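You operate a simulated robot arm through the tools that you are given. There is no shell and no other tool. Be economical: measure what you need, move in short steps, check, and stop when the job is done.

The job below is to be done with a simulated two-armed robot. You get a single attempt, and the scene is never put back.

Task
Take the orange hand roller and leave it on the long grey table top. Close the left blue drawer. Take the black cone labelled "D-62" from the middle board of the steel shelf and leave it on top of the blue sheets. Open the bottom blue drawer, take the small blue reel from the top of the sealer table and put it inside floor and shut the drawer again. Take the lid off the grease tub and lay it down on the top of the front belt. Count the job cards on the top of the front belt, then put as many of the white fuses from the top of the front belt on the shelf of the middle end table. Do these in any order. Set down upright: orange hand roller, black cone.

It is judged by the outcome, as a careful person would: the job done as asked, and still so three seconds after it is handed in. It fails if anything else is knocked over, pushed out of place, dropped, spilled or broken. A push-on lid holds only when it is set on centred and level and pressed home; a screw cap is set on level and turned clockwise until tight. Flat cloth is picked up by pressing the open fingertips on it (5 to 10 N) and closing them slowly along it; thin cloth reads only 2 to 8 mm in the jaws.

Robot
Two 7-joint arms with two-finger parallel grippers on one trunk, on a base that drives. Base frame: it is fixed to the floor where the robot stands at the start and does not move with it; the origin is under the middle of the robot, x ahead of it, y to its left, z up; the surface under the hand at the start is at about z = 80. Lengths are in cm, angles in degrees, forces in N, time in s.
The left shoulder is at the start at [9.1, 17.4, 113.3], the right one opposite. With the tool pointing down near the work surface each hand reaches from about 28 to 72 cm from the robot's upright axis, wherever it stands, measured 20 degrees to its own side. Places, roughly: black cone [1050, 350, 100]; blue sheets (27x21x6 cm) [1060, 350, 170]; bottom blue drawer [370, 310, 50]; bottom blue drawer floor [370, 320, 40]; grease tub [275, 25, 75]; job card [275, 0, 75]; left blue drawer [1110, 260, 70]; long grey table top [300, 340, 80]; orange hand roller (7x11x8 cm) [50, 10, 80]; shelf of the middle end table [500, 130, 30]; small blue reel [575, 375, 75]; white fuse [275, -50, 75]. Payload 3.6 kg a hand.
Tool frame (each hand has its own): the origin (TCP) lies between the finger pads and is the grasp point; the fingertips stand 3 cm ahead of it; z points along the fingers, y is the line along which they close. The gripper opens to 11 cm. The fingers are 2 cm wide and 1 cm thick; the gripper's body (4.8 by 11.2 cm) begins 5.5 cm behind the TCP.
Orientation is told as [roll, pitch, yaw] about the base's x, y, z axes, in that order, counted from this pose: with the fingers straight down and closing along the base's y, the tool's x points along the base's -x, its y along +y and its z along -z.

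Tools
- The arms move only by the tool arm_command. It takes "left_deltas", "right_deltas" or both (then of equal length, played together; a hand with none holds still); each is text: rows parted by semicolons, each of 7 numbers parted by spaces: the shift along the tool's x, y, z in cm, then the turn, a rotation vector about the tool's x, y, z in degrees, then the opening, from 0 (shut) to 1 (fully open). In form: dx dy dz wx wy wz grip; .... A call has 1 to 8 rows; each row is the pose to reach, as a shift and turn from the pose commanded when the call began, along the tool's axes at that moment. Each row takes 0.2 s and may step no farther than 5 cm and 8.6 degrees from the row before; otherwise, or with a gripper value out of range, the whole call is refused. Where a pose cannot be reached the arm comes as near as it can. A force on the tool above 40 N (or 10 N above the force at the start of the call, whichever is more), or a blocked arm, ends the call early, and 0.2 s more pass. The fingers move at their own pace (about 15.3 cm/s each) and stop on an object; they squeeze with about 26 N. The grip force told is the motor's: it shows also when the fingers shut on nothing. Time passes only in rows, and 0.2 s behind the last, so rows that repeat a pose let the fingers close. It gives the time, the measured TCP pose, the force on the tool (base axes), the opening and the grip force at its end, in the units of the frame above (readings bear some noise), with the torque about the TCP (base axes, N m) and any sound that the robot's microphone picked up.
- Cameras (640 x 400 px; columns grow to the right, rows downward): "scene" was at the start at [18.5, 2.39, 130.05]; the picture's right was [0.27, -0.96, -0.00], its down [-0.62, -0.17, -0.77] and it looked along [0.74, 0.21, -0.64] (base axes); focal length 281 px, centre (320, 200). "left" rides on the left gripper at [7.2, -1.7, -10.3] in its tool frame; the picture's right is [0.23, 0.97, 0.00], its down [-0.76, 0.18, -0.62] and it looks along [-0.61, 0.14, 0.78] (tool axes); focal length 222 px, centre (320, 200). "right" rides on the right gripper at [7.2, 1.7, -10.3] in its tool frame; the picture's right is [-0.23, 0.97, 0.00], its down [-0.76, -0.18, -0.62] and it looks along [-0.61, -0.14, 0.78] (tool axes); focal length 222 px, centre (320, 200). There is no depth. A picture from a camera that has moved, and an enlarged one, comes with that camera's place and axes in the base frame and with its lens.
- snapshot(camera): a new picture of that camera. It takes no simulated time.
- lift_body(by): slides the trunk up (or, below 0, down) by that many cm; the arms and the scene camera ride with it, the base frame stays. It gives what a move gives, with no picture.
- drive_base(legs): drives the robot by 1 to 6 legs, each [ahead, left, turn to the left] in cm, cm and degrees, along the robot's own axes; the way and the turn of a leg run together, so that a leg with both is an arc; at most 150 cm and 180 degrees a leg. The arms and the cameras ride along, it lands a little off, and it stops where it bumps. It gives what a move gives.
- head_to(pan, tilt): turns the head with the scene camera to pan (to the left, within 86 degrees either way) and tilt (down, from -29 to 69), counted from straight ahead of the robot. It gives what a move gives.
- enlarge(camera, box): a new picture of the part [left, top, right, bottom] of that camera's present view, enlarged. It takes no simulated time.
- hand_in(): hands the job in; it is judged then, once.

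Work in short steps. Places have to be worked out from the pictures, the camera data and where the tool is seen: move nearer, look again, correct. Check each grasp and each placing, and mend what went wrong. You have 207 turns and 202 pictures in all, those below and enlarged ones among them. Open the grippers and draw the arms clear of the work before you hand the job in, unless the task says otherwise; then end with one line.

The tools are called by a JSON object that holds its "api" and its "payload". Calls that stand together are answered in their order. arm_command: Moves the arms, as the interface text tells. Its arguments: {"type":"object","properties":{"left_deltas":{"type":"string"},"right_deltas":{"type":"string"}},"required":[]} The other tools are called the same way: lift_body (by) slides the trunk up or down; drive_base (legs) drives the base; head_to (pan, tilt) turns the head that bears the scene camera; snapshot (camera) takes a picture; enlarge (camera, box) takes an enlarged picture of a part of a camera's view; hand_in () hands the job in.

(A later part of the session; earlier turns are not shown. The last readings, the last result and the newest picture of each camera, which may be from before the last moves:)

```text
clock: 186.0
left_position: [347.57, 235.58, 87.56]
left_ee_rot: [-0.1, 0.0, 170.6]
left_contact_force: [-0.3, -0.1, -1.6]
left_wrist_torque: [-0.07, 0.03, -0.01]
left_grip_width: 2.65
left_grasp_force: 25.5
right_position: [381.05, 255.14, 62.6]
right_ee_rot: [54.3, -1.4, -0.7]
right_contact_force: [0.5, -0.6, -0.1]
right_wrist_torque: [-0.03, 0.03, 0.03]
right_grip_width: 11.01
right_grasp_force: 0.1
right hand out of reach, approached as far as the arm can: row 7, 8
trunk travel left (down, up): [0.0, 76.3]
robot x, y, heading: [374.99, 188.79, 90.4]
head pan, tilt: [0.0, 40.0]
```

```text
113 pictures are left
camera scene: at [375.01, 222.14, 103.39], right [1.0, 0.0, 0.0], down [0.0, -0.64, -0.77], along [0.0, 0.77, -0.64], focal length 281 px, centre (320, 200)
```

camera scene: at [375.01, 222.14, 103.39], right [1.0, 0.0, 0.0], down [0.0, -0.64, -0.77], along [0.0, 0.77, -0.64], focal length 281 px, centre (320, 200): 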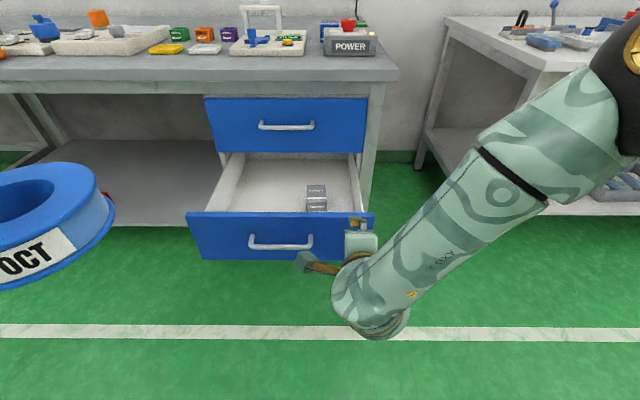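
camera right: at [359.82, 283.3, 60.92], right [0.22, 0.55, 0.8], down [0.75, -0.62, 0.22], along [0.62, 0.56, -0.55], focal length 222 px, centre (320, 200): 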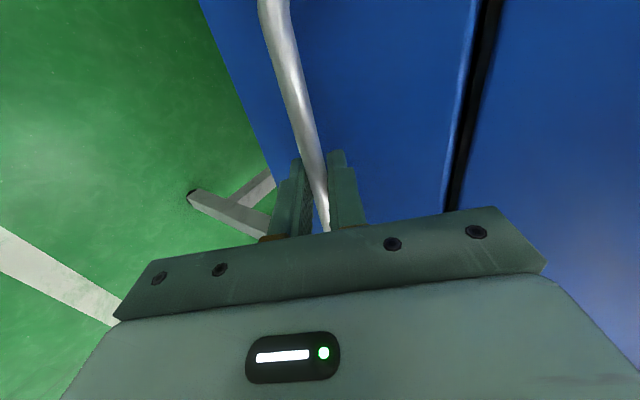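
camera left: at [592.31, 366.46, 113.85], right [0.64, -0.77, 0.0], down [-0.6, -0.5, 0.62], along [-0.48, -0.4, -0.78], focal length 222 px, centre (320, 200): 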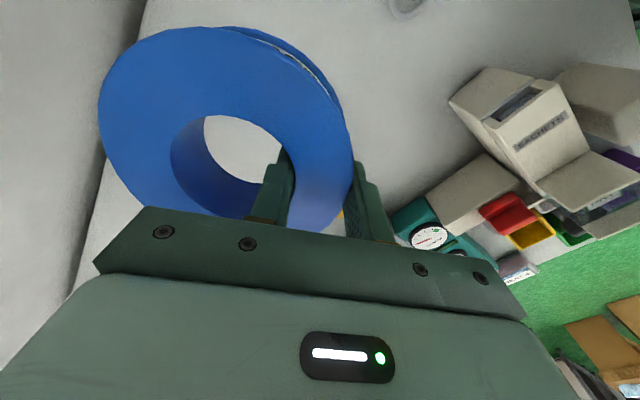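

I draw the right hand further back and to the right, turning it downward.

{"api": "arm_command", "payload": {"right_deltas": "-2.1 -1.3 -3 7.7 0 0 1;-4.3 -2.5 -5.9 15.4 0 0 1;-6.4 -3.8 -8.9 23.1 0 0 1;-8.6 -5.1 -11.8 30.8 0 0 1;-10.7 -6.4 -14.8 38.5 0 0 1;-12.9 -7.6 -17.7 46.2 0 0 1;-15 -8.9 -20.7 54 0 0 1"}}

{"api": "snapshot", "payload": {"camera": "scene"}}

```text
clock: 187.6
left_position: [347.48, 235.59, 87.52]
left_ee_rot: [-0.2, -0.1, 170.6]
left_contact_force: [-0.1, -0.2, -0.6]
left_wrist_torque: [-0.03, 0.02, 0.0]
left_grip_width: 2.67
left_grasp_force: 25.6
right_position: [395.72, 233.24, 67.42]
right_ee_rot: [0.8, -1.0, -0.2]
right_contact_force: [0.0, -0.5, -0.1]
right_wrist_torque: [0.0, -0.01, -0.01]
right_grip_width: 11.02
right_grasp_force: 0.0
right hand out of reach, approached as far as the arm can: row 7
trunk travel left (down, up): [0.0, 76.3]
robot x, y, heading: [375.1, 188.72, 90.1]
head pan, tilt: [0.0, 40.0]
```

```text
112 pictures are left
camera scene: at [375.02, 222.15, 103.38], right [1.0, 0.01, 0.0], down [0.0, -0.64, -0.77], along [0.0, 0.77, -0.64], focal length 281 px, centre (320, 200)
```

scene: 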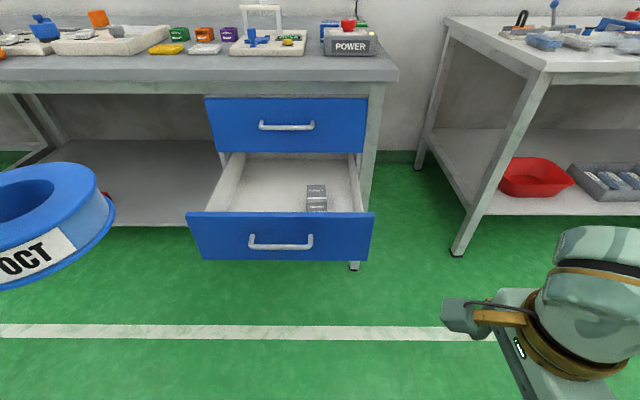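

Clear. I drive ahead 25 and right 8 so the left hand can reach over the open drawer.

{"api": "drive_base", "payload": {"legs": [[25, -8, 0]]}}

{"api": "snapshot", "payload": {"camera": "scene"}}

{"api": "snapshot", "payload": {"camera": "left"}}

```text
clock: 189.5
left_position: [355.5, 260.36, 87.56]
left_ee_rot: [0.0, 0.1, 170.7]
left_contact_force: [0.2, 0.2, -1.6]
left_wrist_torque: [-0.06, 0.01, 0.0]
left_grip_width: 2.66
left_grasp_force: 26.1
right_position: [403.55, 258.19, 67.38]
right_ee_rot: [1.0, -1.1, -0.1]
right_contact_force: [0.6, 0.4, -0.5]
right_wrist_torque: [-0.01, 0.01, -0.02]
right_grip_width: 11.0
right_grasp_force: 0.1
trunk travel left (down, up): [0.0, 76.3]
robot x, y, heading: [382.51, 213.56, 90.5]
head pan, tilt: [0.0, 40.0]
```

```text
111 pictures are left
camera scene: at [382.86, 247.0, 103.37], right [1.0, 0.01, 0.0], down [0.0, -0.64, -0.77], along [-0.01, 0.77, -0.64], focal length 281 px, centre (320, 200)
```

scene: 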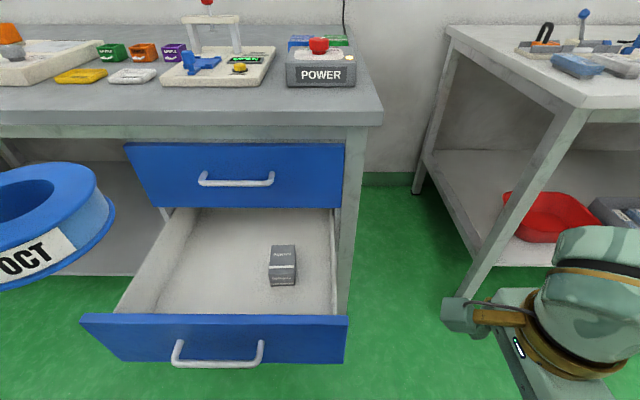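

```text
110 pictures are left
camera left: at [362.92, 260.83, 97.76], right [0.07, -1.0, 0.0], down [-0.78, -0.05, 0.62], along [-0.62, -0.04, -0.78], focal length 222 px, centre (320, 200)
```

left: 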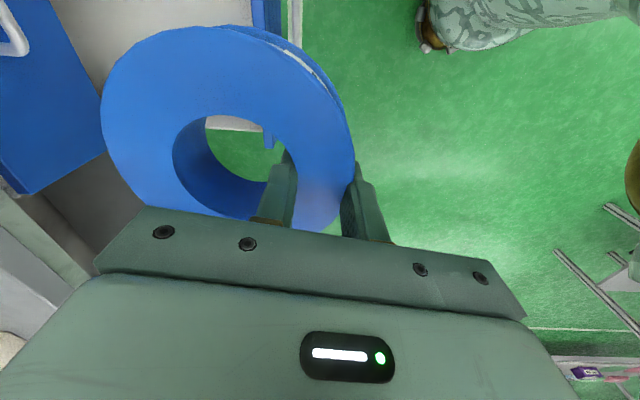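

I swing the reel over the drawer, staying clear of the upper handle, and begin lowering.

{"api": "arm_command", "payload": {"left_deltas": "0.4 -4 0 0 0 0 0;0.9 -8 0 0 0 0 0;1.3 -12 0 0 0 0 0;1.7 -15.5 0 0 0 0 0;1.7 -15.5 4 0 0 0 0;1.7 -15.5 8 0 0 0 0;1.7 -15.5 8 0 0 0 0"}}

{"api": "snapshot", "payload": {"camera": "scene"}}

{"api": "snapshot", "payload": {"camera": "left"}}

```text
clock: 191.1
left_position: [359.46, 275.35, 79.53]
left_ee_rot: [-0.1, -0.1, 170.6]
left_contact_force: [-1.0, -0.3, -1.8]
left_wrist_torque: [-0.1, 0.04, 0.04]
left_grip_width: 2.69
left_grasp_force: 25.9
right_position: [403.56, 258.21, 67.38]
right_ee_rot: [0.9, -1.1, 0.0]
right_contact_force: [0.7, 0.4, 0.2]
right_wrist_torque: [0.01, -0.05, 0.0]
right_grip_width: 11.0
right_grasp_force: 0.1
trunk travel left (down, up): [0.0, 76.3]
robot x, y, heading: [382.86, 213.38, 90.7]
head pan, tilt: [0.0, 40.0]
```

```text
109 pictures are left
camera scene: at [382.85, 246.97, 103.39], right [1.0, 0.01, 0.0], down [0.0, -0.64, -0.77], along [-0.01, 0.77, -0.64], focal length 281 px, centre (320, 200)
```

scene: 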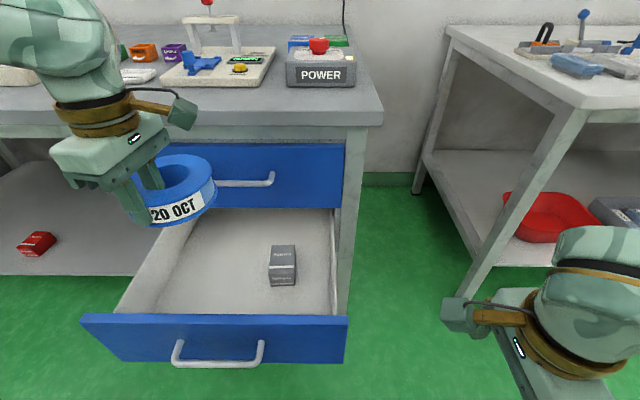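

```text
108 pictures are left
camera left: at [367.06, 275.77, 89.78], right [0.07, -1.0, 0.0], down [-0.78, -0.05, 0.62], along [-0.62, -0.04, -0.78], focal length 222 px, centre (320, 200)
```

left: 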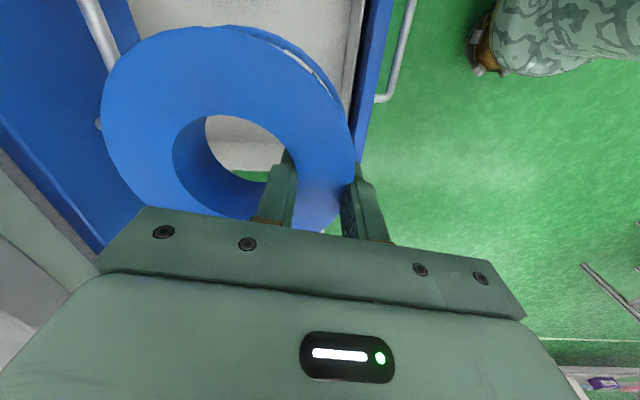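

I lower past the upper handle, shift 3 cm inward, and continue down toward the drawer floor.

{"api": "arm_command", "payload": {"left_deltas": "0 0 4 0 0 0 0;0 0 8 0 0 0 0;0 0 12.5 0 0 0 0;-0.3 -1.5 14 0 0 0 0;-0.5 -2.9 15 0 0 0 0;-0.5 -2.9 19 0 0 0 0;-0.5 -2.9 22 0 0 0 0;-0.5 -2.9 22 0 0 0 0"}}

{"api": "snapshot", "payload": {"camera": "scene"}}

{"api": "snapshot", "payload": {"camera": "left"}}

```text
clock: 192.9
left_position: [359.75, 278.57, 57.75]
left_ee_rot: [-0.1, 0.0, 170.7]
left_contact_force: [0.3, 0.6, -0.6]
left_wrist_torque: [-0.09, 0.03, 0.01]
left_grip_width: 2.65
left_grasp_force: 25.9
right_position: [403.64, 258.25, 67.38]
right_ee_rot: [0.9, -1.0, 0.0]
right_contact_force: [-0.2, 0.2, -0.7]
right_wrist_torque: [0.01, 0.03, -0.04]
right_grip_width: 11.0
right_grasp_force: 0.1
trunk travel left (down, up): [0.0, 76.3]
robot x, y, heading: [383.32, 213.46, 90.6]
head pan, tilt: [0.0, 40.0]
```

```text
107 pictures are left
camera scene: at [382.85, 246.97, 103.39], right [1.0, 0.01, 0.0], down [0.0, -0.64, -0.77], along [-0.01, 0.77, -0.64], focal length 281 px, centre (320, 200)
```

scene: 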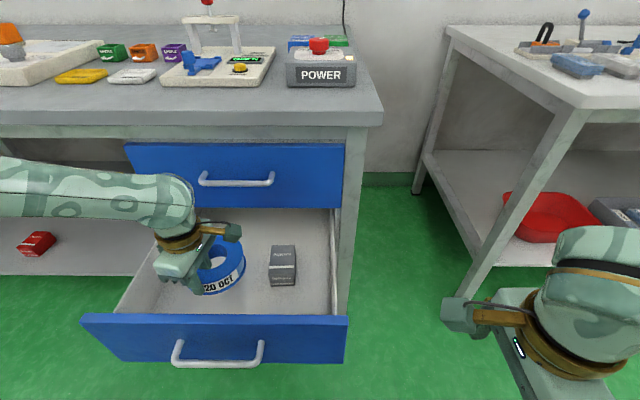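

```text
106 pictures are left
camera left: at [367.21, 278.85, 67.91], right [0.07, -1.0, 0.0], down [-0.78, -0.05, 0.62], along [-0.62, -0.04, -0.78], focal length 222 px, centre (320, 200)
```

left: 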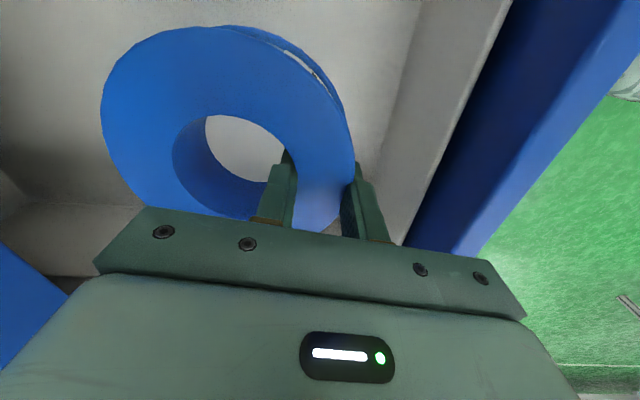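

Inside the drawer with clearance to the front panel. I lower in small steps to the floor.

{"api": "arm_command", "payload": {"left_deltas": "0 -0.3 2 0 0 0 0;0 -0.3 4 0 0 0 0;0 -0.3 5 0 0 0 0;0 -0.3 6 0 0 0 0;0 -0.3 7 0 0 0 0"}}

```text
clock: 194.1
left_position: [359.59, 278.77, 50.63]
left_ee_rot: [-0.1, 0.0, 170.8]
left_contact_force: [-0.4, 0.5, -1.4]
left_wrist_torque: [-0.05, 0.02, -0.01]
left_grip_width: 2.67
left_grasp_force: 26.0
right_position: [403.58, 258.28, 67.35]
right_ee_rot: [0.9, -1.1, -0.1]
right_contact_force: [-0.5, 0.1, -0.2]
right_wrist_torque: [-0.02, 0.02, 0.0]
right_grip_width: 11.01
right_grasp_force: 0.1
trunk travel left (down, up): [0.0, 76.3]
robot x, y, heading: [383.15, 213.99, 90.3]
head pan, tilt: [0.0, 40.0]
```

No contact yet; I go on down in smaller steps.

{"api": "arm_command", "payload": {"left_deltas": "0 0 0.6 0 0 0 0;0 0 1.2 0 0 0 0;0 0 1.8 0 0 0 0;0 0 2.4 0 0 0 0;0 0 3 0 0 0 0"}}

{"api": "snapshot", "payload": {"camera": "left"}}

```text
clock: 195.3
left_position: [359.61, 278.67, 48.12]
left_ee_rot: [-0.5, 0.1, 170.7]
left_contact_force: [0.6, 0.8, 28.1]
left_wrist_torque: [-0.52, 0.07, -0.02]
left_grip_width: 2.66
left_grasp_force: 26.2
right_position: [403.71, 258.13, 67.5]
right_ee_rot: [1.1, -1.0, -0.2]
right_contact_force: [0.6, -0.2, -0.3]
right_wrist_torque: [0.02, 0.0, -0.02]
right_grip_width: 10.97
right_grasp_force: 0.1
trunk travel left (down, up): [0.0, 76.3]
robot x, y, heading: [383.13, 213.34, 90.6]
head pan, tilt: [0.0, 40.0]
```

```text
105 pictures are left
camera left: at [367.19, 279.0, 58.26], right [0.07, -1.0, -0.01], down [-0.78, -0.06, 0.62], along [-0.62, -0.03, -0.78], focal length 222 px, centre (320, 200)
```

left: 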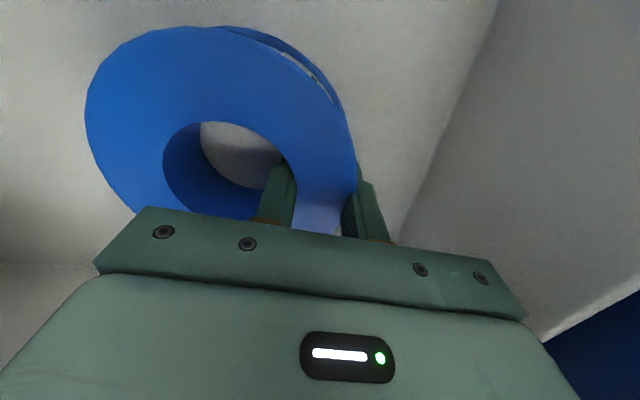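

The reel rests on the drawer floor. I ease up slightly, open to ~5.5 cm and rise.

{"api": "arm_command", "payload": {"left_deltas": "0 0 -0.5 0 0 0 0;0 0 -0.5 0 0 0 0.45;0 0 -0.5 0 0 0 0.5;0 0 -4.5 0 0 0 0.5;0 0 -9 0 0 0 0.5;0 0 -13.5 0 0 0 0.5;0 2.5 -17 0 0 0 0.5;0 4 -21 0 0 0 0.5"}}

{"api": "arm_command", "payload": {"left_deltas": "0 1 -4.5 0 0 0 0.5;0 3 -9 0 0 0 0.5;0 6 -12 0 0 0 0.5;0 10 -14 0 0 0 0.5;0 14 -15 0 0 0 0.5;-2 18 -15 0 0 0 0.5"}}

{"api": "snapshot", "payload": {"camera": "scene"}}

```text
clock: 197.1
left_position: [359.08, 274.81, 68.47]
left_ee_rot: [-0.1, 0.0, 170.7]
left_contact_force: [-0.6, -0.1, 0.1]
left_wrist_torque: [0.0, -0.02, 0.0]
left_grip_width: 5.51
left_grasp_force: 0.1
right_position: [403.48, 258.28, 67.46]
right_ee_rot: [0.9, -1.1, 0.0]
right_contact_force: [-0.2, -0.5, 0.2]
right_wrist_torque: [-0.01, -0.01, 0.01]
right_grip_width: 11.02
right_grasp_force: 0.1
trunk travel left (down, up): [0.0, 76.3]
robot x, y, heading: [383.09, 213.59, 90.4]
head pan, tilt: [0.0, 40.0]
```

```text
clock: 198.5
left_position: [354.41, 257.2, 83.7]
left_ee_rot: [-0.1, 0.1, 170.7]
left_contact_force: [-0.2, 0.0, 0.1]
left_wrist_torque: [-0.01, 0.01, 0.02]
left_grip_width: 5.48
left_grasp_force: 0.2
right_position: [403.51, 258.21, 67.43]
right_ee_rot: [1.0, -1.1, -0.1]
right_contact_force: [0.6, -0.9, 0.3]
right_wrist_torque: [0.01, -0.03, 0.01]
right_grip_width: 11.03
right_grasp_force: 0.1
trunk travel left (down, up): [0.0, 76.3]
robot x, y, heading: [383.06, 213.61, 90.5]
head pan, tilt: [0.0, 40.0]
```

```text
104 pictures are left
camera scene: at [382.84, 246.91, 103.41], right [1.0, 0.01, 0.0], down [0.0, -0.64, -0.77], along [-0.01, 0.77, -0.64], focal length 281 px, centre (320, 200)
```

scene: 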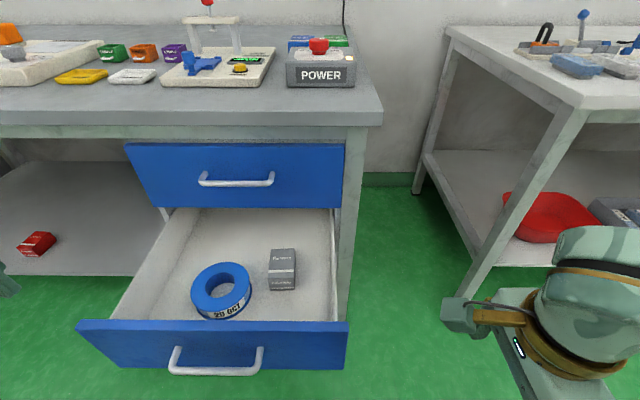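

The reel lies flat inside. Now I bring the closed right fingers in front of the panel (tilted forward) and raise the left hand clear, to push the drawer shut.

{"api": "arm_command", "payload": {"right_deltas": "4.5 -2 0 0 0 0 0;9 -4 0 -6.75 0 0 0;13.5 -6 0.5 -13.5 0 0 0;18 -6 1 -20.25 0 0 0;22.6 -6 1.5 -27 0 0 0;27.2 -6 2 -35 0 0 0;31.8 -6 2.5 -43 0 0 0;36.3 -6 3 -51 0 0 0", "left_deltas": "0.1 0.6 -1.7 0 0 0 0.5;0.2 1.2 -3.5 0 0 0 0.5;0.3 1.8 -5.2 0 0 0 0.5;0.4 2.4 -7 0 0 0 0.5;0.5 3 -8.7 0 0 0 0.5;0.6 3.6 -10.5 0 0 0 0.5;0.7 4.2 -12.2 0 0 0 0.5;0.8 4.9 -14 0 0 0 0.5"}}

{"api": "snapshot", "payload": {"camera": "scene"}}

{"api": "snapshot", "payload": {"camera": "right"}}

```text
clock: 199.8
left_position: [354.38, 256.41, 86.24]
left_ee_rot: [-0.1, -0.1, 170.8]
left_contact_force: [0.9, -0.3, -0.1]
left_wrist_torque: [0.0, 0.04, 0.0]
left_grip_width: 5.52
left_grasp_force: 0.1
left hand out of reach, approached as far as the arm can: row 2, 3, 4, 5, 6
right_position: [382.79, 257.12, 66.42]
right_ee_rot: [29.4, 2.0, -10.5]
right_contact_force: [0.9, -0.2, 0.6]
right_wrist_torque: [0.01, -0.02, 0.05]
right_grip_width: 0.0
right_grasp_force: 25.9
right hand out of reach, approached as far as the arm can: row 1, 2, 3
trunk travel left (down, up): [0.0, 76.3]
robot x, y, heading: [382.86, 213.33, 90.4]
head pan, tilt: [0.0, 40.0]
stopped in row 6 (right hand): the arm was blocked; the commanded pose is now the measured one
```

```text
103 pictures are left
camera scene: at [382.88, 246.95, 103.4], right [1.0, 0.01, 0.0], down [0.0, -0.64, -0.77], along [-0.01, 0.77, -0.64], focal length 281 px, centre (320, 200)
```

scene: 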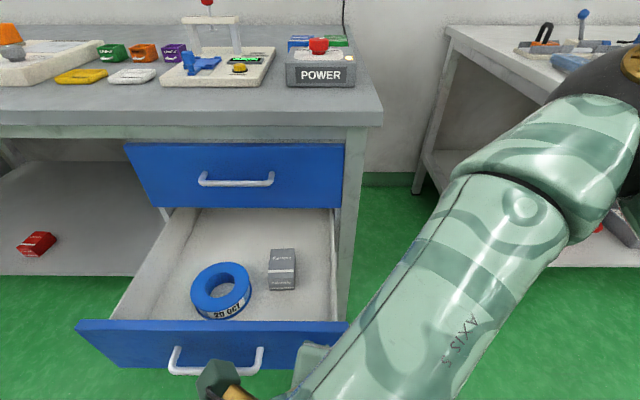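

```text
102 pictures are left
camera right: at [375.28, 254.83, 76.67], right [0.39, 0.79, 0.47], down [0.68, -0.59, 0.43], along [0.62, 0.15, -0.77], focal length 222 px, centre (320, 200)
```

right: 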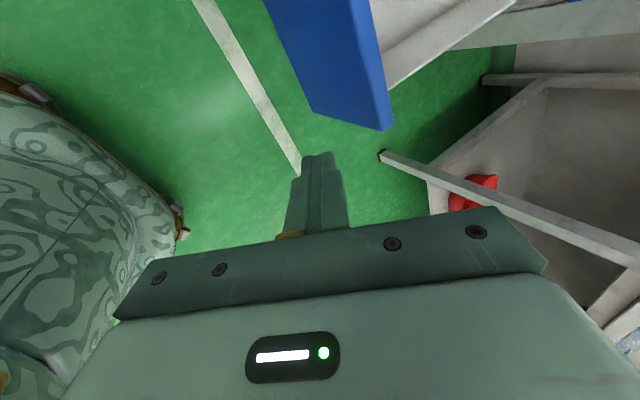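

The arm jammed near its own limit. I back up a little and shift left, so the hand can point further forward at the panel's middle.

{"api": "drive_base", "payload": {"legs": [[-14, 13, 0]]}}

{"api": "arm_command", "payload": {"right_deltas": "0 1 1 -6 0 2.5 0;0 2 2 -12 0 5 0;0 3 3 -18 0 7 0;0 4 4 -24 0 9 0;0 4 4 -24 0 9 0"}}

{"api": "snapshot", "payload": {"camera": "scene"}}

{"api": "snapshot", "payload": {"camera": "right"}}

```text
clock: 201.3
left_position: [341.16, 242.48, 86.14]
left_ee_rot: [-0.2, -0.1, 170.8]
left_contact_force: [-0.3, -0.3, 0.3]
left_wrist_torque: [0.0, 0.02, 0.02]
left_grip_width: 5.48
left_grasp_force: 0.1
right_position: [369.63, 243.15, 66.55]
right_ee_rot: [29.4, 1.9, -10.4]
right_contact_force: [0.7, -0.2, -0.4]
right_wrist_torque: [0.02, -0.01, 0.01]
right_grip_width: 0.02
right_grasp_force: 25.8
trunk travel left (down, up): [0.0, 76.3]
robot x, y, heading: [369.93, 199.81, 90.3]
head pan, tilt: [0.0, 40.0]
```

```text
clock: 202.5
left_position: [341.22, 242.49, 86.24]
left_ee_rot: [-0.1, 0.0, 170.8]
left_contact_force: [-0.4, 0.0, -0.3]
left_wrist_torque: [0.03, 0.01, 0.0]
left_grip_width: 5.49
left_grasp_force: 0.1
right_position: [370.38, 248.59, 65.05]
right_ee_rot: [52.9, 7.8, -17.0]
right_contact_force: [0.3, -0.2, 0.0]
right_wrist_torque: [-0.01, 0.02, 0.01]
right_grip_width: 0.0
right_grasp_force: 26.2
trunk travel left (down, up): [0.0, 76.3]
robot x, y, heading: [369.63, 199.19, 90.4]
head pan, tilt: [0.0, 40.0]
```

```text
101 pictures are left
camera scene: at [369.73, 233.06, 103.39], right [1.0, 0.01, 0.0], down [0.01, -0.64, -0.77], along [-0.01, 0.77, -0.64], focal length 281 px, centre (320, 200)
```

scene: 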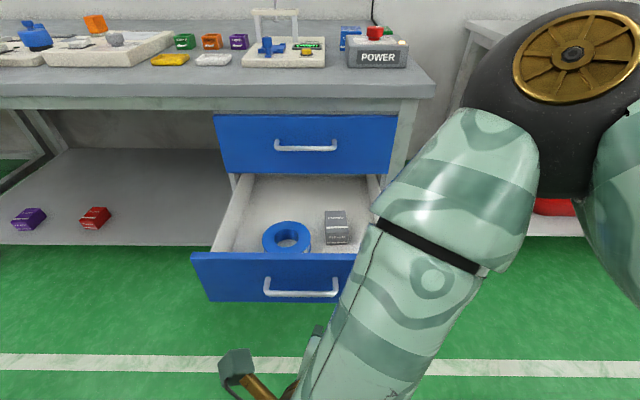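

```text
100 pictures are left
camera right: at [362.44, 243.45, 73.57], right [0.49, 0.46, 0.74], down [0.57, -0.81, 0.13], along [0.66, 0.36, -0.66], focal length 222 px, centre (320, 200)
```

right: 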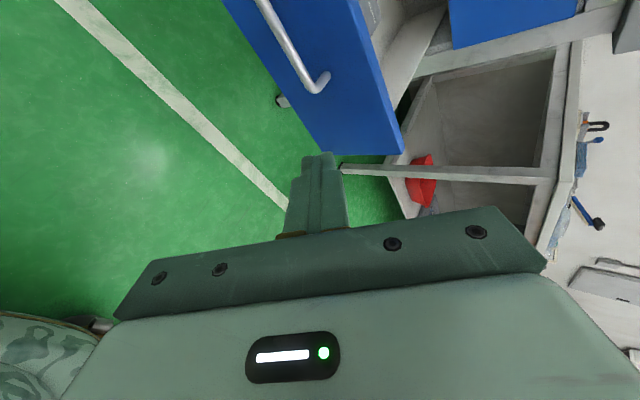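

The fingers point forward-down toward the panel at x≈370. I lower them to z≈59 and nudge the left hand further back.

{"api": "arm_command", "payload": {"right_deltas": "0.4 -1.6 1 0 0 0 0;0.8 -3.3 2 0 0 0 0;1.15 -4.9 3 0 0 0 0;1.15 -4.9 3 0 0 0 0", "left_deltas": "0.2 1 -1 0 0 0 0.5;0.3 2 -2 0 0 0 0.5;0.5 3 -3 0 0 0 0.5;0.5 3 -3 0 0 0 0.5"}}

{"api": "drive_base", "payload": {"legs": [[20, 0, 0]]}}

{"api": "snapshot", "payload": {"camera": "scene"}}

```text
clock: 203.5
left_position: [340.3, 240.52, 85.48]
left_ee_rot: [-0.1, 0.1, 170.8]
left_contact_force: [-0.5, 0.6, -0.6]
left_wrist_torque: [0.0, -0.01, -0.03]
left_grip_width: 5.49
left_grasp_force: 0.1
left hand out of reach, approached as far as the arm can: row 1, 2, 3, 4
right_position: [368.71, 248.75, 59.41]
right_ee_rot: [52.9, 7.9, -17.1]
right_contact_force: [-0.4, -1.0, 0.1]
right_wrist_torque: [0.02, -0.02, 0.01]
right_grip_width: 0.0
right_grasp_force: 26.1
trunk travel left (down, up): [0.0, 76.3]
robot x, y, heading: [370.08, 199.7, 90.6]
head pan, tilt: [0.0, 40.0]
```

```text
clock: 205.1
left_position: [340.22, 260.78, 85.31]
left_ee_rot: [-0.1, 0.0, 170.7]
left_contact_force: [0.0, 0.0, -0.1]
left_wrist_torque: [-0.01, -0.02, -0.01]
left_grip_width: 5.5
left_grasp_force: 0.2
right_position: [368.56, 268.89, 59.54]
right_ee_rot: [52.8, 7.9, -17.2]
right_contact_force: [-0.4, -0.5, 0.3]
right_wrist_torque: [0.02, -0.02, -0.01]
right_grip_width: 0.01
right_grasp_force: 26.5
trunk travel left (down, up): [0.0, 76.3]
robot x, y, heading: [369.74, 219.84, 90.3]
head pan, tilt: [0.0, 40.0]
```

```text
99 pictures are left
camera scene: at [369.59, 253.21, 103.38], right [1.0, 0.01, 0.0], down [0.01, -0.64, -0.77], along [-0.01, 0.77, -0.64], focal length 281 px, centre (320, 200)
```

scene: 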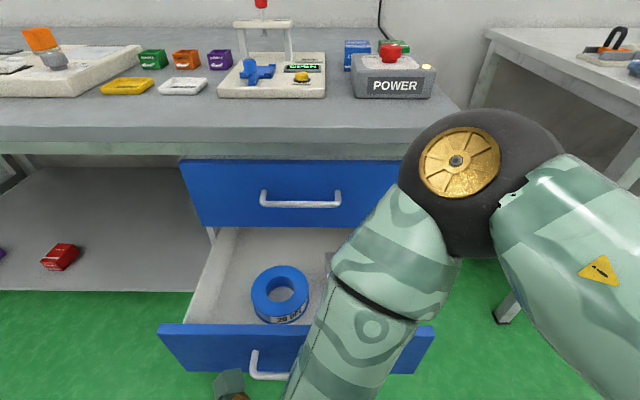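

The panel is being pushed in with little force. I keep driving ahead.

{"api": "drive_base", "payload": {"legs": [[19, 0, 0]]}}

{"api": "snapshot", "payload": {"camera": "scene"}}

```text
clock: 206.7
left_position: [340.05, 280.18, 85.48]
left_ee_rot: [-0.1, 0.0, 170.7]
left_contact_force: [0.2, 0.3, -0.9]
left_wrist_torque: [-0.01, 0.03, 0.0]
left_grip_width: 5.52
left_grasp_force: 0.0
right_position: [368.35, 288.31, 59.56]
right_ee_rot: [52.7, 7.8, -17.2]
right_contact_force: [-0.3, 0.0, 1.2]
right_wrist_torque: [0.0, -0.05, 0.0]
right_grip_width: 0.0
right_grasp_force: 26.3
trunk travel left (down, up): [0.0, 76.3]
robot x, y, heading: [369.58, 239.01, 90.4]
head pan, tilt: [0.0, 40.0]
```

```text
98 pictures are left
camera scene: at [369.47, 272.65, 103.37], right [1.0, 0.01, 0.0], down [0.0, -0.64, -0.77], along [-0.01, 0.77, -0.64], focal length 281 px, centre (320, 200)
```

scene: 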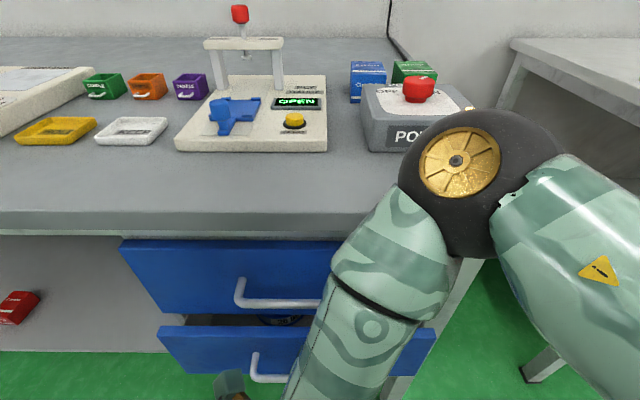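

About 4–5 cm remain. I push the last bit in two small legs, watching for the stop.

{"api": "drive_base", "payload": {"legs": [[3, 0, 0]]}}

{"api": "snapshot", "payload": {"camera": "scene"}}

```text
clock: 207.5
left_position: [340.13, 283.21, 85.31]
left_ee_rot: [-0.1, 0.0, 170.8]
left_contact_force: [0.7, -0.3, -0.9]
left_wrist_torque: [-0.01, -0.03, -0.04]
left_grip_width: 5.51
left_grasp_force: 0.1
right_position: [368.47, 291.08, 59.55]
right_ee_rot: [52.8, 7.8, -17.3]
right_contact_force: [0.6, 1.3, -0.1]
right_wrist_torque: [-0.03, 0.01, 0.0]
right_grip_width: 0.0
right_grasp_force: 25.8
trunk travel left (down, up): [0.0, 76.3]
robot x, y, heading: [369.59, 242.14, 90.4]
head pan, tilt: [0.0, 40.0]
```

```text
97 pictures are left
camera scene: at [369.45, 275.67, 103.36], right [1.0, 0.01, 0.0], down [0.01, -0.64, -0.77], along [-0.01, 0.77, -0.64], focal length 281 px, centre (320, 200)
```

scene: 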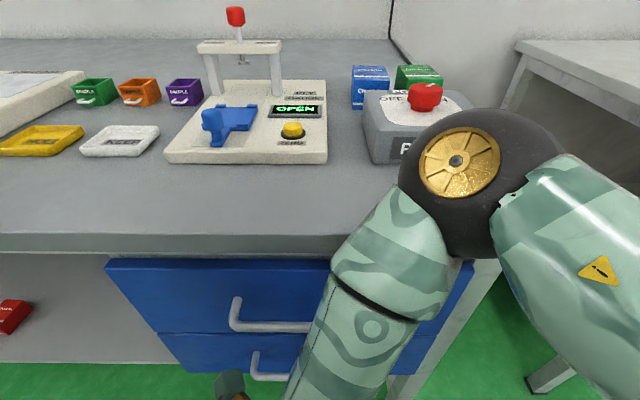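

Almost flush. One last small push of 2 cm.

{"api": "drive_base", "payload": {"legs": [[2, 0, 0]]}}

{"api": "enlarge", "payload": {"camera": "scene", "box": [90, 230, 330, 380]}}

```text
clock: 208.3
left_position: [340.15, 284.41, 85.36]
left_ee_rot: [-0.3, 0.0, 170.7]
left_contact_force: [-0.5, 0.7, 0.0]
left_wrist_torque: [0.01, 0.0, 0.01]
left_grip_width: 5.49
left_grasp_force: 0.1
right_position: [368.47, 291.99, 59.55]
right_ee_rot: [52.5, 7.6, -17.2]
right_contact_force: [0.7, -6.3, 5.2]
right_wrist_torque: [0.11, 0.02, 0.01]
right_grip_width: 0.0
right_grasp_force: 25.6
trunk travel left (down, up): [0.0, 76.3]
robot x, y, heading: [369.54, 243.43, 90.6]
head pan, tilt: [0.0, 40.0]
stopped in leg 1: the force on the tool passed its limit at 65 N (the readings are from after the stop); the commanded pose is now the measured one
```

```text
2.67 times, centred on (210, 305) of scene
camera zoom: at [369.46, 276.82, 103.41], right [1.0, 0.01, 0.0], down [0.0, -0.64, -0.77], along [-0.01, 0.77, -0.64], focal length 750 px, centre (613, -80)
```

zoom: 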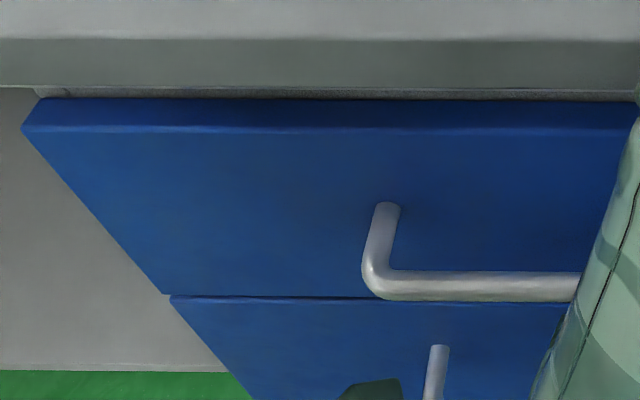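

The drawer met its stop and is flush. I back away, raise the trunk again, and look along the aisle.

{"api": "drive_base", "payload": {"legs": [[-40, 0, 0]]}}

{"api": "lift_body", "payload": {"by": 25}}

{"api": "arm_command", "payload": {"right_deltas": "0 -1 -1 8 0 -2 0.5;0 -2 -3 16 0 -4 0.8;-2 -3 -5 24 0 -6 1;-4 -4 -8 32 0 -8 1;-6 -5 -10 40 0 -11 1;-8 -6 -12 48 0 -14 1;-9 -6 -13 51 0 -16 1"}}

{"api": "head_to", "payload": {"pan": -75, "tilt": 15}}

{"api": "snapshot", "payload": {"camera": "scene"}}

```text
clock: 210.8
left_position: [340.3, 243.9, 85.37]
left_ee_rot: [-0.2, 0.0, 171.2]
left_contact_force: [0.3, -0.6, 0.5]
left_wrist_torque: [0.01, 0.0, -0.01]
left_grip_width: 5.52
left_grasp_force: 0.0
right_position: [368.47, 251.71, 59.6]
right_ee_rot: [52.5, 7.7, -16.8]
right_contact_force: [-0.1, -1.1, 0.4]
right_wrist_torque: [0.01, -0.01, -0.02]
right_grip_width: 0.0
right_grasp_force: 25.9
trunk travel left (down, up): [0.0, 76.3]
robot x, y, heading: [369.54, 202.51, 90.8]
head pan, tilt: [0.0, 40.0]
```

```text
clock: 213.4
left_position: [340.26, 244.0, 110.36]
left_ee_rot: [-0.1, 0.1, 171.1]
left_contact_force: [-0.1, -0.6, -0.4]
left_wrist_torque: [-0.02, -0.01, -0.01]
left_grip_width: 5.48
left_grasp_force: 0.0
right_position: [368.46, 251.77, 84.48]
right_ee_rot: [52.4, 7.7, -16.9]
right_contact_force: [0.3, 0.3, 0.0]
right_wrist_torque: [-0.01, 0.02, -0.02]
right_grip_width: 0.0
right_grasp_force: 25.7
trunk travel left (down, up): [-25.0, 51.3]
robot x, y, heading: [370.12, 203.07, 90.6]
head pan, tilt: [0.0, 40.0]
```

```text
clock: 215.0
left_position: [340.36, 243.98, 110.46]
left_ee_rot: [0.0, 0.0, 171.2]
left_contact_force: [0.2, 1.1, -0.9]
left_wrist_torque: [-0.01, 0.0, 0.02]
left_grip_width: 5.52
left_grasp_force: 0.0
right_position: [373.47, 235.53, 86.51]
right_ee_rot: [2.2, 0.6, -3.1]
right_contact_force: [-0.3, 0.3, 0.4]
right_wrist_torque: [0.01, -0.01, 0.02]
right_grip_width: 10.99
right_grasp_force: 0.0
trunk travel left (down, up): [-25.0, 51.3]
robot x, y, heading: [369.64, 202.87, 90.5]
head pan, tilt: [0.0, 40.0]
```

```text
clock: 216.5
left_position: [340.3, 244.04, 110.35]
left_ee_rot: [-0.1, 0.2, 171.1]
left_contact_force: [-0.3, 1.2, 0.7]
left_wrist_torque: [-0.02, 0.0, 0.0]
left_grip_width: 5.49
left_grasp_force: 0.0
right_position: [373.39, 235.55, 86.44]
right_ee_rot: [2.1, 0.5, -3.1]
right_contact_force: [-0.1, -0.1, -1.2]
right_wrist_torque: [0.01, -0.01, -0.02]
right_grip_width: 10.99
right_grasp_force: 0.1
trunk travel left (down, up): [-25.0, 51.3]
robot x, y, heading: [369.68, 203.23, 90.9]
head pan, tilt: [-75.0, 15.0]
```

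```text
95 pictures are left
camera scene: at [378.98, 215.82, 133.98], right [0.27, -0.96, 0.0], down [-0.25, -0.07, -0.97], along [0.93, 0.26, -0.26], focal length 281 px, centre (320, 200)
```

scene: 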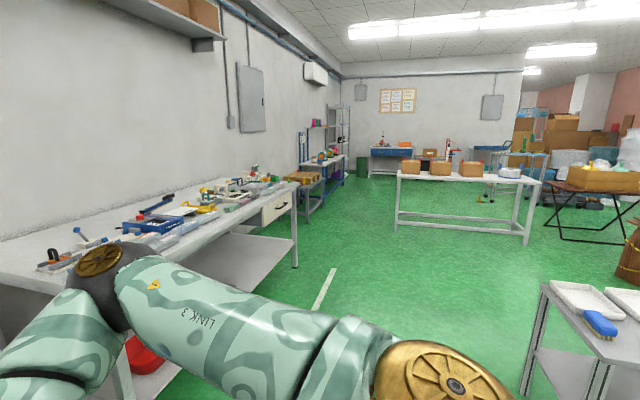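

A table with boxes stands at x≈735–800, y 66–215, leaving a lane along the wall tables. I strafe along it, keeping y≈240–260.

{"api": "drive_base", "payload": {"legs": [[32, -130, -0.9], [4, -145, 0], [18, -55, 0], [0, -60, 0]]}}

{"api": "head_to", "payload": {"pan": -70, "tilt": 12}}

{"api": "snapshot", "payload": {"camera": "scene"}}

```text
clock: 236.0
left_position: [733.08, 296.34, 110.39]
left_ee_rot: [-0.2, 0.0, 169.8]
left_contact_force: [0.4, -0.9, -0.2]
left_wrist_torque: [0.01, 0.03, 0.03]
left_grip_width: 5.54
left_grasp_force: 0.0
right_position: [765.92, 287.26, 86.49]
right_ee_rot: [2.1, 0.6, -4.4]
right_contact_force: [0.2, 0.1, -0.3]
right_wrist_torque: [0.0, -0.01, -0.02]
right_grip_width: 11.0
right_grasp_force: 0.1
trunk travel left (down, up): [-25.0, 51.3]
robot x, y, heading: [761.66, 254.46, 89.5]
head pan, tilt: [-75.0, 15.0]
```

```text
clock: 236.6
left_position: [733.09, 296.36, 110.44]
left_ee_rot: [0.0, 0.1, 169.8]
left_contact_force: [0.1, -0.9, -0.1]
left_wrist_torque: [-0.01, 0.01, 0.01]
left_grip_width: 5.49
left_grasp_force: 0.1
right_position: [765.94, 287.29, 86.48]
right_ee_rot: [2.1, 0.6, -4.4]
right_contact_force: [0.7, 0.2, 0.1]
right_wrist_torque: [0.03, 0.0, 0.0]
right_grip_width: 10.97
right_grasp_force: 0.0
trunk travel left (down, up): [-25.0, 51.3]
robot x, y, heading: [761.75, 254.71, 89.4]
head pan, tilt: [-70.0, 12.0]
```

```text
94 pictures are left
camera scene: at [770.82, 268.12, 134.47], right [0.33, -0.94, 0.0], down [-0.2, -0.07, -0.98], along [0.92, 0.33, -0.21], focal length 281 px, centre (320, 200)
```

scene: 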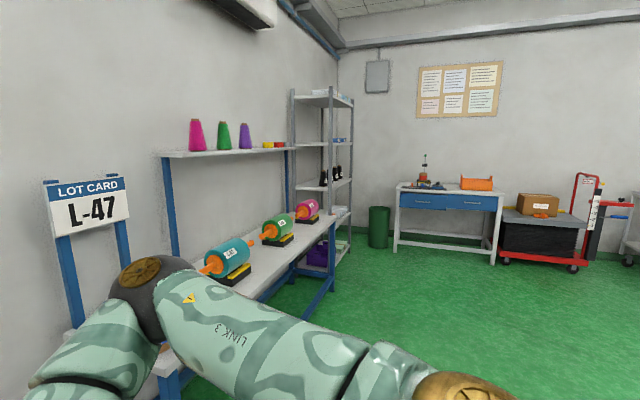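

The steel shelf with black cones on its middle board is ahead at x≈1050, and the table with two blue drawers beyond it. I strafe on to x≈1030.

{"api": "drive_base", "payload": {"legs": [[3, -140, 0.5], [0, -128, 0]]}}

{"api": "head_to", "payload": {"pan": -10, "tilt": 0}}

{"api": "snapshot", "payload": {"camera": "scene"}}

```text
clock: 249.6
left_position: [999.1, 299.45, 110.4]
left_ee_rot: [-0.1, 0.1, 170.5]
left_contact_force: [-0.2, -0.2, -0.2]
left_wrist_torque: [-0.01, -0.01, 0.01]
left_grip_width: 5.51
left_grasp_force: 0.0
right_position: [1031.9, 290.78, 86.5]
right_ee_rot: [2.2, 0.6, -3.8]
right_contact_force: [0.7, -1.0, 0.1]
right_wrist_torque: [0.04, 0.02, -0.06]
right_grip_width: 11.01
right_grasp_force: 0.0
trunk travel left (down, up): [-25.0, 51.3]
robot x, y, heading: [1028.1, 258.2, 90.2]
head pan, tilt: [-70.0, 12.0]
```

```text
clock: 250.9
left_position: [998.95, 299.4, 110.41]
left_ee_rot: [-0.1, 0.1, 170.5]
left_contact_force: [1.0, 0.4, -0.3]
left_wrist_torque: [0.02, 0.01, -0.01]
left_grip_width: 5.49
left_grasp_force: 0.1
right_position: [1031.98, 290.74, 86.38]
right_ee_rot: [2.2, 0.6, -3.7]
right_contact_force: [0.2, -0.8, 0.2]
right_wrist_torque: [0.01, -0.04, 0.0]
right_grip_width: 10.99
right_grasp_force: 0.0
trunk travel left (down, up): [-25.0, 51.3]
robot x, y, heading: [1028.12, 258.51, 90.2]
head pan, tilt: [-10.0, 0.0]
```

```text
93 pictures are left
camera scene: at [1029.86, 277.29, 136.39], right [0.99, -0.17, 0.0], down [0.0, 0.0, -1.0], along [0.17, 0.99, 0.0], focal length 281 px, centre (320, 200)
```

scene: 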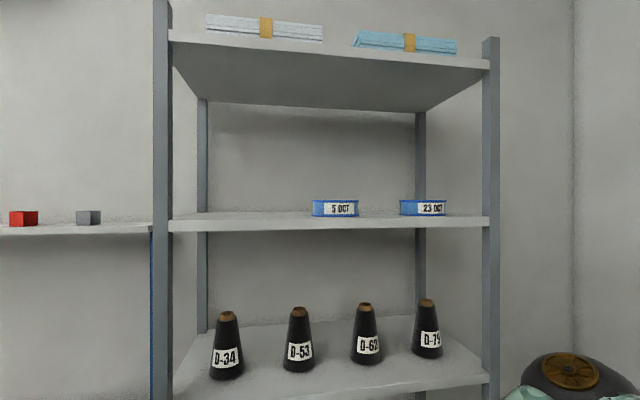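

Four black cones; I zoom on labels and on the top board.

{"api": "enlarge", "payload": {"camera": "scene", "box": [190, 280, 480, 400]}}

{"api": "enlarge", "payload": {"camera": "scene", "box": [180, 0, 500, 110]}}

```text
2.21 times, centred on (335, 340) of scene
camera zoom: at [1029.86, 277.29, 136.39], right [0.99, -0.17, 0.0], down [0.0, 0.0, -1.0], along [0.17, 0.99, 0.0], focal length 621 px, centre (287, -109)
```

zoom: 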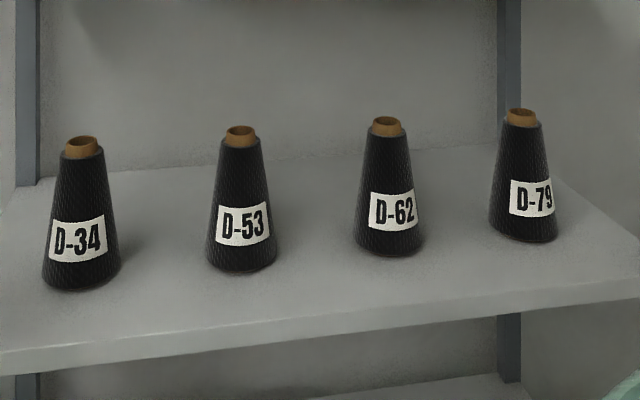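

```text
2.00 times, centred on (340, 55) of scene
camera zoom: at [1029.86, 277.29, 136.39], right [0.99, -0.17, 0.0], down [0.0, 0.0, -1.0], along [0.17, 0.99, 0.0], focal length 562 px, centre (280, 490)
```

zoom: 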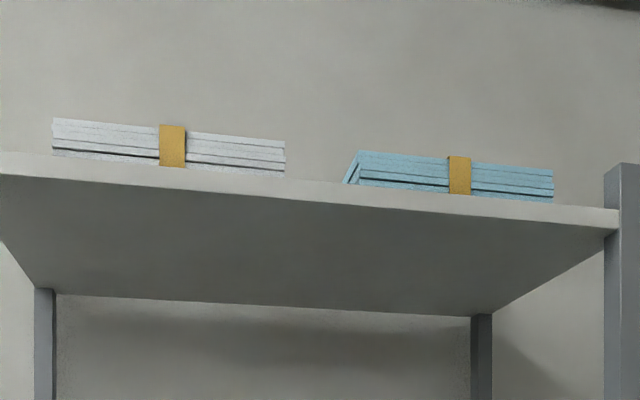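

D-62 is the third cone, near (1052, 343) on the board at z≈98; the light-blue sheets lie on the top board above it. I turn the right hand to point forward with sideways closing (first half).

{"api": "arm_command", "payload": {"right_deltas": "-0.87 1.13 -1.2 -4.62 -4.62 -4.62 1;-1.74 2.26 -2.4 -9.24 -9.24 -9.24 1;-2.6 3.4 -3.6 -13.9 -13.9 -13.9 1;-3.5 4.5 -4.8 -18.5 -18.5 -18.5 1;-4.35 5.65 -6 -23.1 -23.1 -23.1 1;-5.2 6.8 -7.2 -27.7 -27.7 -27.7 1;-6.1 7.9 -8.4 -32.3 -32.3 -32.3 1;-7 9 -9.6 -37 -37 -37 1"}}

{"api": "head_to", "payload": {"pan": -10, "tilt": 30}}

{"api": "snapshot", "payload": {"camera": "scene"}}

```text
clock: 252.7
left_position: [998.93, 299.28, 110.38]
left_ee_rot: [-0.2, 0.0, 170.4]
left_contact_force: [0.7, -0.2, -0.1]
left_wrist_torque: [0.0, 0.01, -0.01]
left_grip_width: 5.49
left_grasp_force: 0.1
right_position: [1039.56, 298.74, 96.5]
right_ee_rot: [31.1, -45.6, 22.0]
right_contact_force: [0.6, -0.8, -0.6]
right_wrist_torque: [0.03, 0.01, -0.03]
right_grip_width: 11.01
right_grasp_force: 0.1
trunk travel left (down, up): [-25.0, 51.3]
robot x, y, heading: [1028.01, 258.22, 90.4]
head pan, tilt: [-10.0, 0.0]
```

```text
clock: 253.6
left_position: [998.95, 299.33, 110.47]
left_ee_rot: [-0.1, 0.1, 170.5]
left_contact_force: [0.2, -0.2, 0.0]
left_wrist_torque: [0.02, 0.0, 0.02]
left_grip_width: 5.5
left_grasp_force: 0.1
right_position: [1039.47, 298.86, 96.41]
right_ee_rot: [31.1, -45.4, 22.1]
right_contact_force: [0.8, 0.3, 0.1]
right_wrist_torque: [0.03, 0.0, 0.02]
right_grip_width: 11.0
right_grasp_force: 0.1
trunk travel left (down, up): [-25.0, 51.3]
robot x, y, heading: [1027.95, 258.14, 90.0]
head pan, tilt: [-10.0, 30.0]
```

```text
90 pictures are left
camera scene: at [1029.85, 277.33, 131.57], right [0.99, -0.17, 0.0], down [-0.09, -0.49, -0.87], along [0.15, 0.85, -0.5], focal length 281 px, centre (320, 200)
```

scene: 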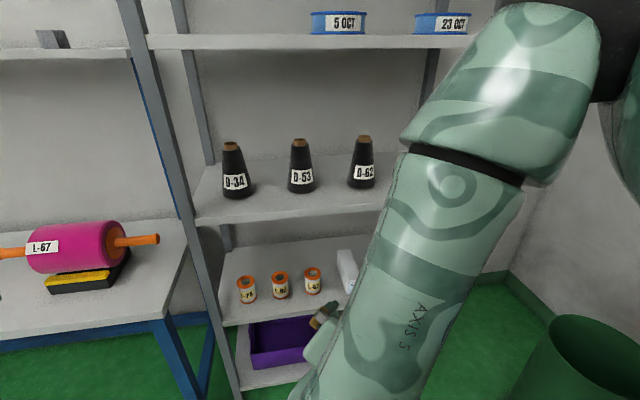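

Second half of the turn, to horizontal forward at about z≈106.

{"api": "arm_command", "payload": {"right_deltas": "-2 0.2 0.1 -5 -4.2 -4.9 1;-4 0.4 0.2 -10 -8.4 -9.9 1;-6 0.6 0.3 -15 -12.6 -14.8 1;-8 0.7 0.4 -20 -16.9 -19.7 1;-9.9 0.9 0.5 -24.9 -21.1 -24.6 1;-11.9 1.1 0.6 -29.9 -25.3 -29.6 1;-13.9 1.3 0.7 -34.9 -29.5 -34.5 1;-13.9 1.3 0.7 -34.9 -29.5 -34.5 1"}}

{"api": "snapshot", "payload": {"camera": "right"}}

{"api": "snapshot", "payload": {"camera": "scene"}}

```text
clock: 255.4
left_position: [998.93, 299.38, 110.37]
left_ee_rot: [-0.1, 0.1, 170.6]
left_contact_force: [0.2, -0.3, -0.9]
left_wrist_torque: [-0.03, 0.0, 0.02]
left_grip_width: 5.5
left_grasp_force: 0.1
right_position: [1038.88, 305.06, 108.12]
right_ee_rot: [30.6, -82.8, 54.5]
right_contact_force: [1.3, 0.1, 0.0]
right_wrist_torque: [0.0, -0.01, 0.03]
right_grip_width: 11.03
right_grasp_force: 0.0
right hand out of reach, approached as far as the arm can: row 3, 4, 5, 6, 7, 8
trunk travel left (down, up): [-25.0, 51.3]
robot x, y, heading: [1027.91, 258.24, 90.4]
head pan, tilt: [-10.0, 30.0]
```

```text
89 pictures are left
camera right: at [1035.87, 294.18, 102.37], right [-0.95, 0.11, 0.29], down [0.18, -0.56, 0.81], along [0.25, 0.82, 0.51], focal length 222 px, centre (320, 200)
```

right: 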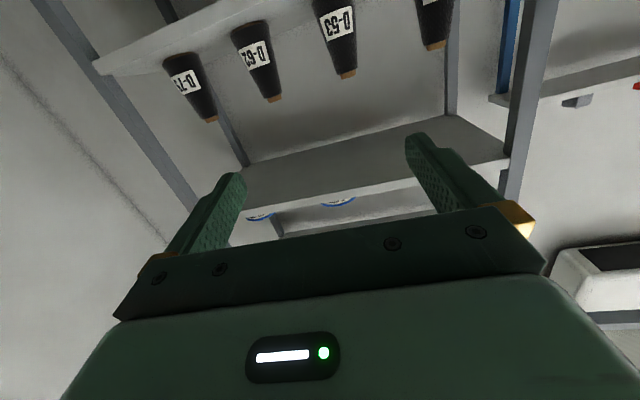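

```text
88 pictures are left
camera scene: at [1031.23, 277.19, 132.53], right [0.95, -0.32, 0.0], down [-0.13, -0.38, -0.91], along [0.29, 0.87, -0.4], focal length 281 px, centre (320, 200)
```

scene: 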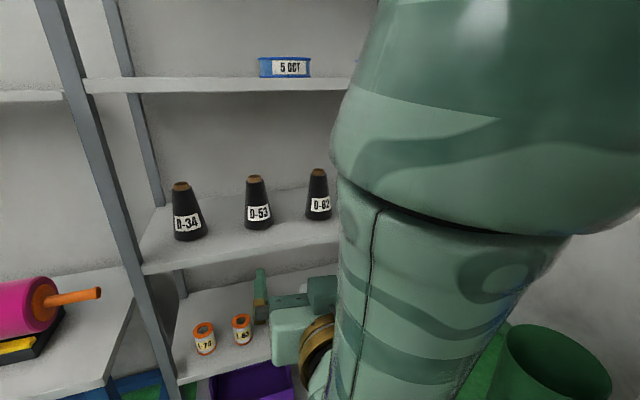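

The arm is cramped against the head. I back the robot off 22 cm and extend the hand forward instead.

{"api": "drive_base", "payload": {"legs": [[-22, 0, 0]]}}

{"api": "arm_command", "payload": {"right_deltas": "0 0 4 0 0 0 1;0 0 8 0 0 0 1;0 0 12 0 0 0 1;0 0 16 0 0 0 1;0 0 20 0 0 0 1;0 0 22 0 0 0 1"}}

{"api": "head_to", "payload": {"pan": -8, "tilt": 20}}

{"api": "snapshot", "payload": {"camera": "scene"}}

{"api": "snapshot", "payload": {"camera": "right"}}

```text
clock: 257.1
left_position: [999.07, 276.74, 110.46]
left_ee_rot: [-0.3, 0.1, 170.3]
left_contact_force: [0.1, 0.7, -0.2]
left_wrist_torque: [0.03, -0.04, 0.03]
left_grip_width: 5.5
left_grasp_force: 0.0
right_position: [1039.03, 282.23, 108.14]
right_ee_rot: [30.8, -82.9, 54.3]
right_contact_force: [-1.5, 0.0, 0.6]
right_wrist_torque: [0.0, -0.01, -0.01]
right_grip_width: 11.0
right_grasp_force: 0.0
trunk travel left (down, up): [-25.0, 51.3]
robot x, y, heading: [1028.18, 235.73, 89.9]
head pan, tilt: [-10.0, 30.0]
```

```text
clock: 258.5
left_position: [999.13, 276.92, 110.43]
left_ee_rot: [0.0, 0.1, 170.4]
left_contact_force: [0.4, -1.0, 0.1]
left_wrist_torque: [-0.04, -0.03, 0.04]
left_grip_width: 5.5
left_grasp_force: 0.1
right_position: [1036.21, 306.25, 110.1]
right_ee_rot: [23.5, -81.3, 60.7]
right_contact_force: [0.1, 1.4, 0.2]
right_wrist_torque: [0.02, 0.01, 0.03]
right_grip_width: 11.0
right_grasp_force: 0.0
right hand out of reach, approached as far as the arm can: row 1, 2, 3, 4, 5, 6
trunk travel left (down, up): [-25.0, 51.3]
robot x, y, heading: [1028.15, 235.43, 90.2]
head pan, tilt: [-10.0, 30.0]
```

```text
clock: 259.2
left_position: [999.12, 276.78, 110.35]
left_ee_rot: [-0.2, 0.1, 170.4]
left_contact_force: [0.3, 0.2, -0.4]
left_wrist_torque: [-0.01, -0.02, 0.04]
left_grip_width: 5.5
left_grasp_force: 0.0
right_position: [1036.11, 306.07, 110.37]
right_ee_rot: [23.8, -81.4, 60.2]
right_contact_force: [0.1, -0.2, -0.3]
right_wrist_torque: [0.02, 0.02, -0.01]
right_grip_width: 10.99
right_grasp_force: 0.1
trunk travel left (down, up): [-25.0, 51.3]
robot x, y, heading: [1028.21, 235.45, 90.0]
head pan, tilt: [-8.0, 20.0]
```

```text
87 pictures are left
camera scene: at [1029.65, 254.97, 133.16], right [0.99, -0.14, 0.0], down [-0.05, -0.34, -0.94], along [0.13, 0.93, -0.34], focal length 281 px, centre (320, 200)
```

scene: 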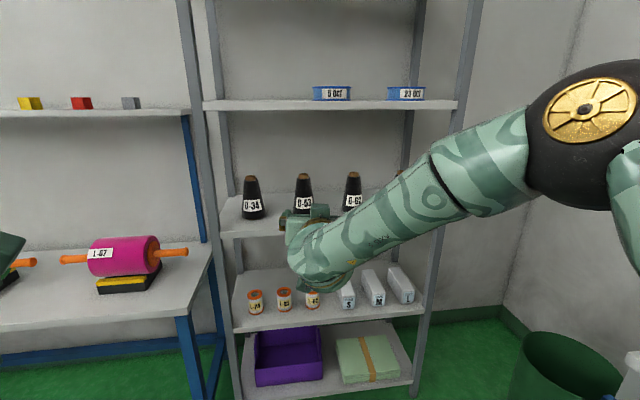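

```text
86 pictures are left
camera right: at [1032.85, 295.04, 104.76], right [-0.95, 0.14, 0.28], down [0.17, -0.54, 0.83], along [0.26, 0.83, 0.48], focal length 222 px, centre (320, 200)
```

right: 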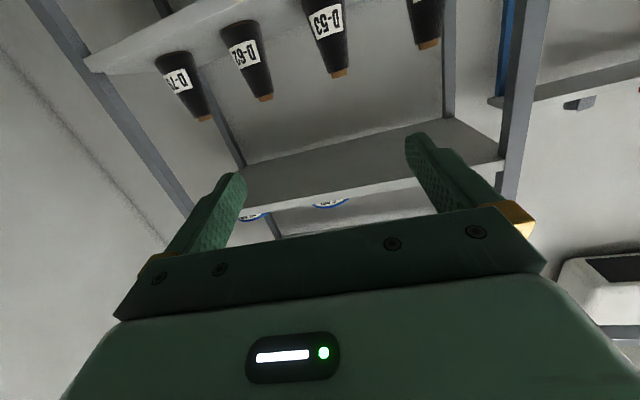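

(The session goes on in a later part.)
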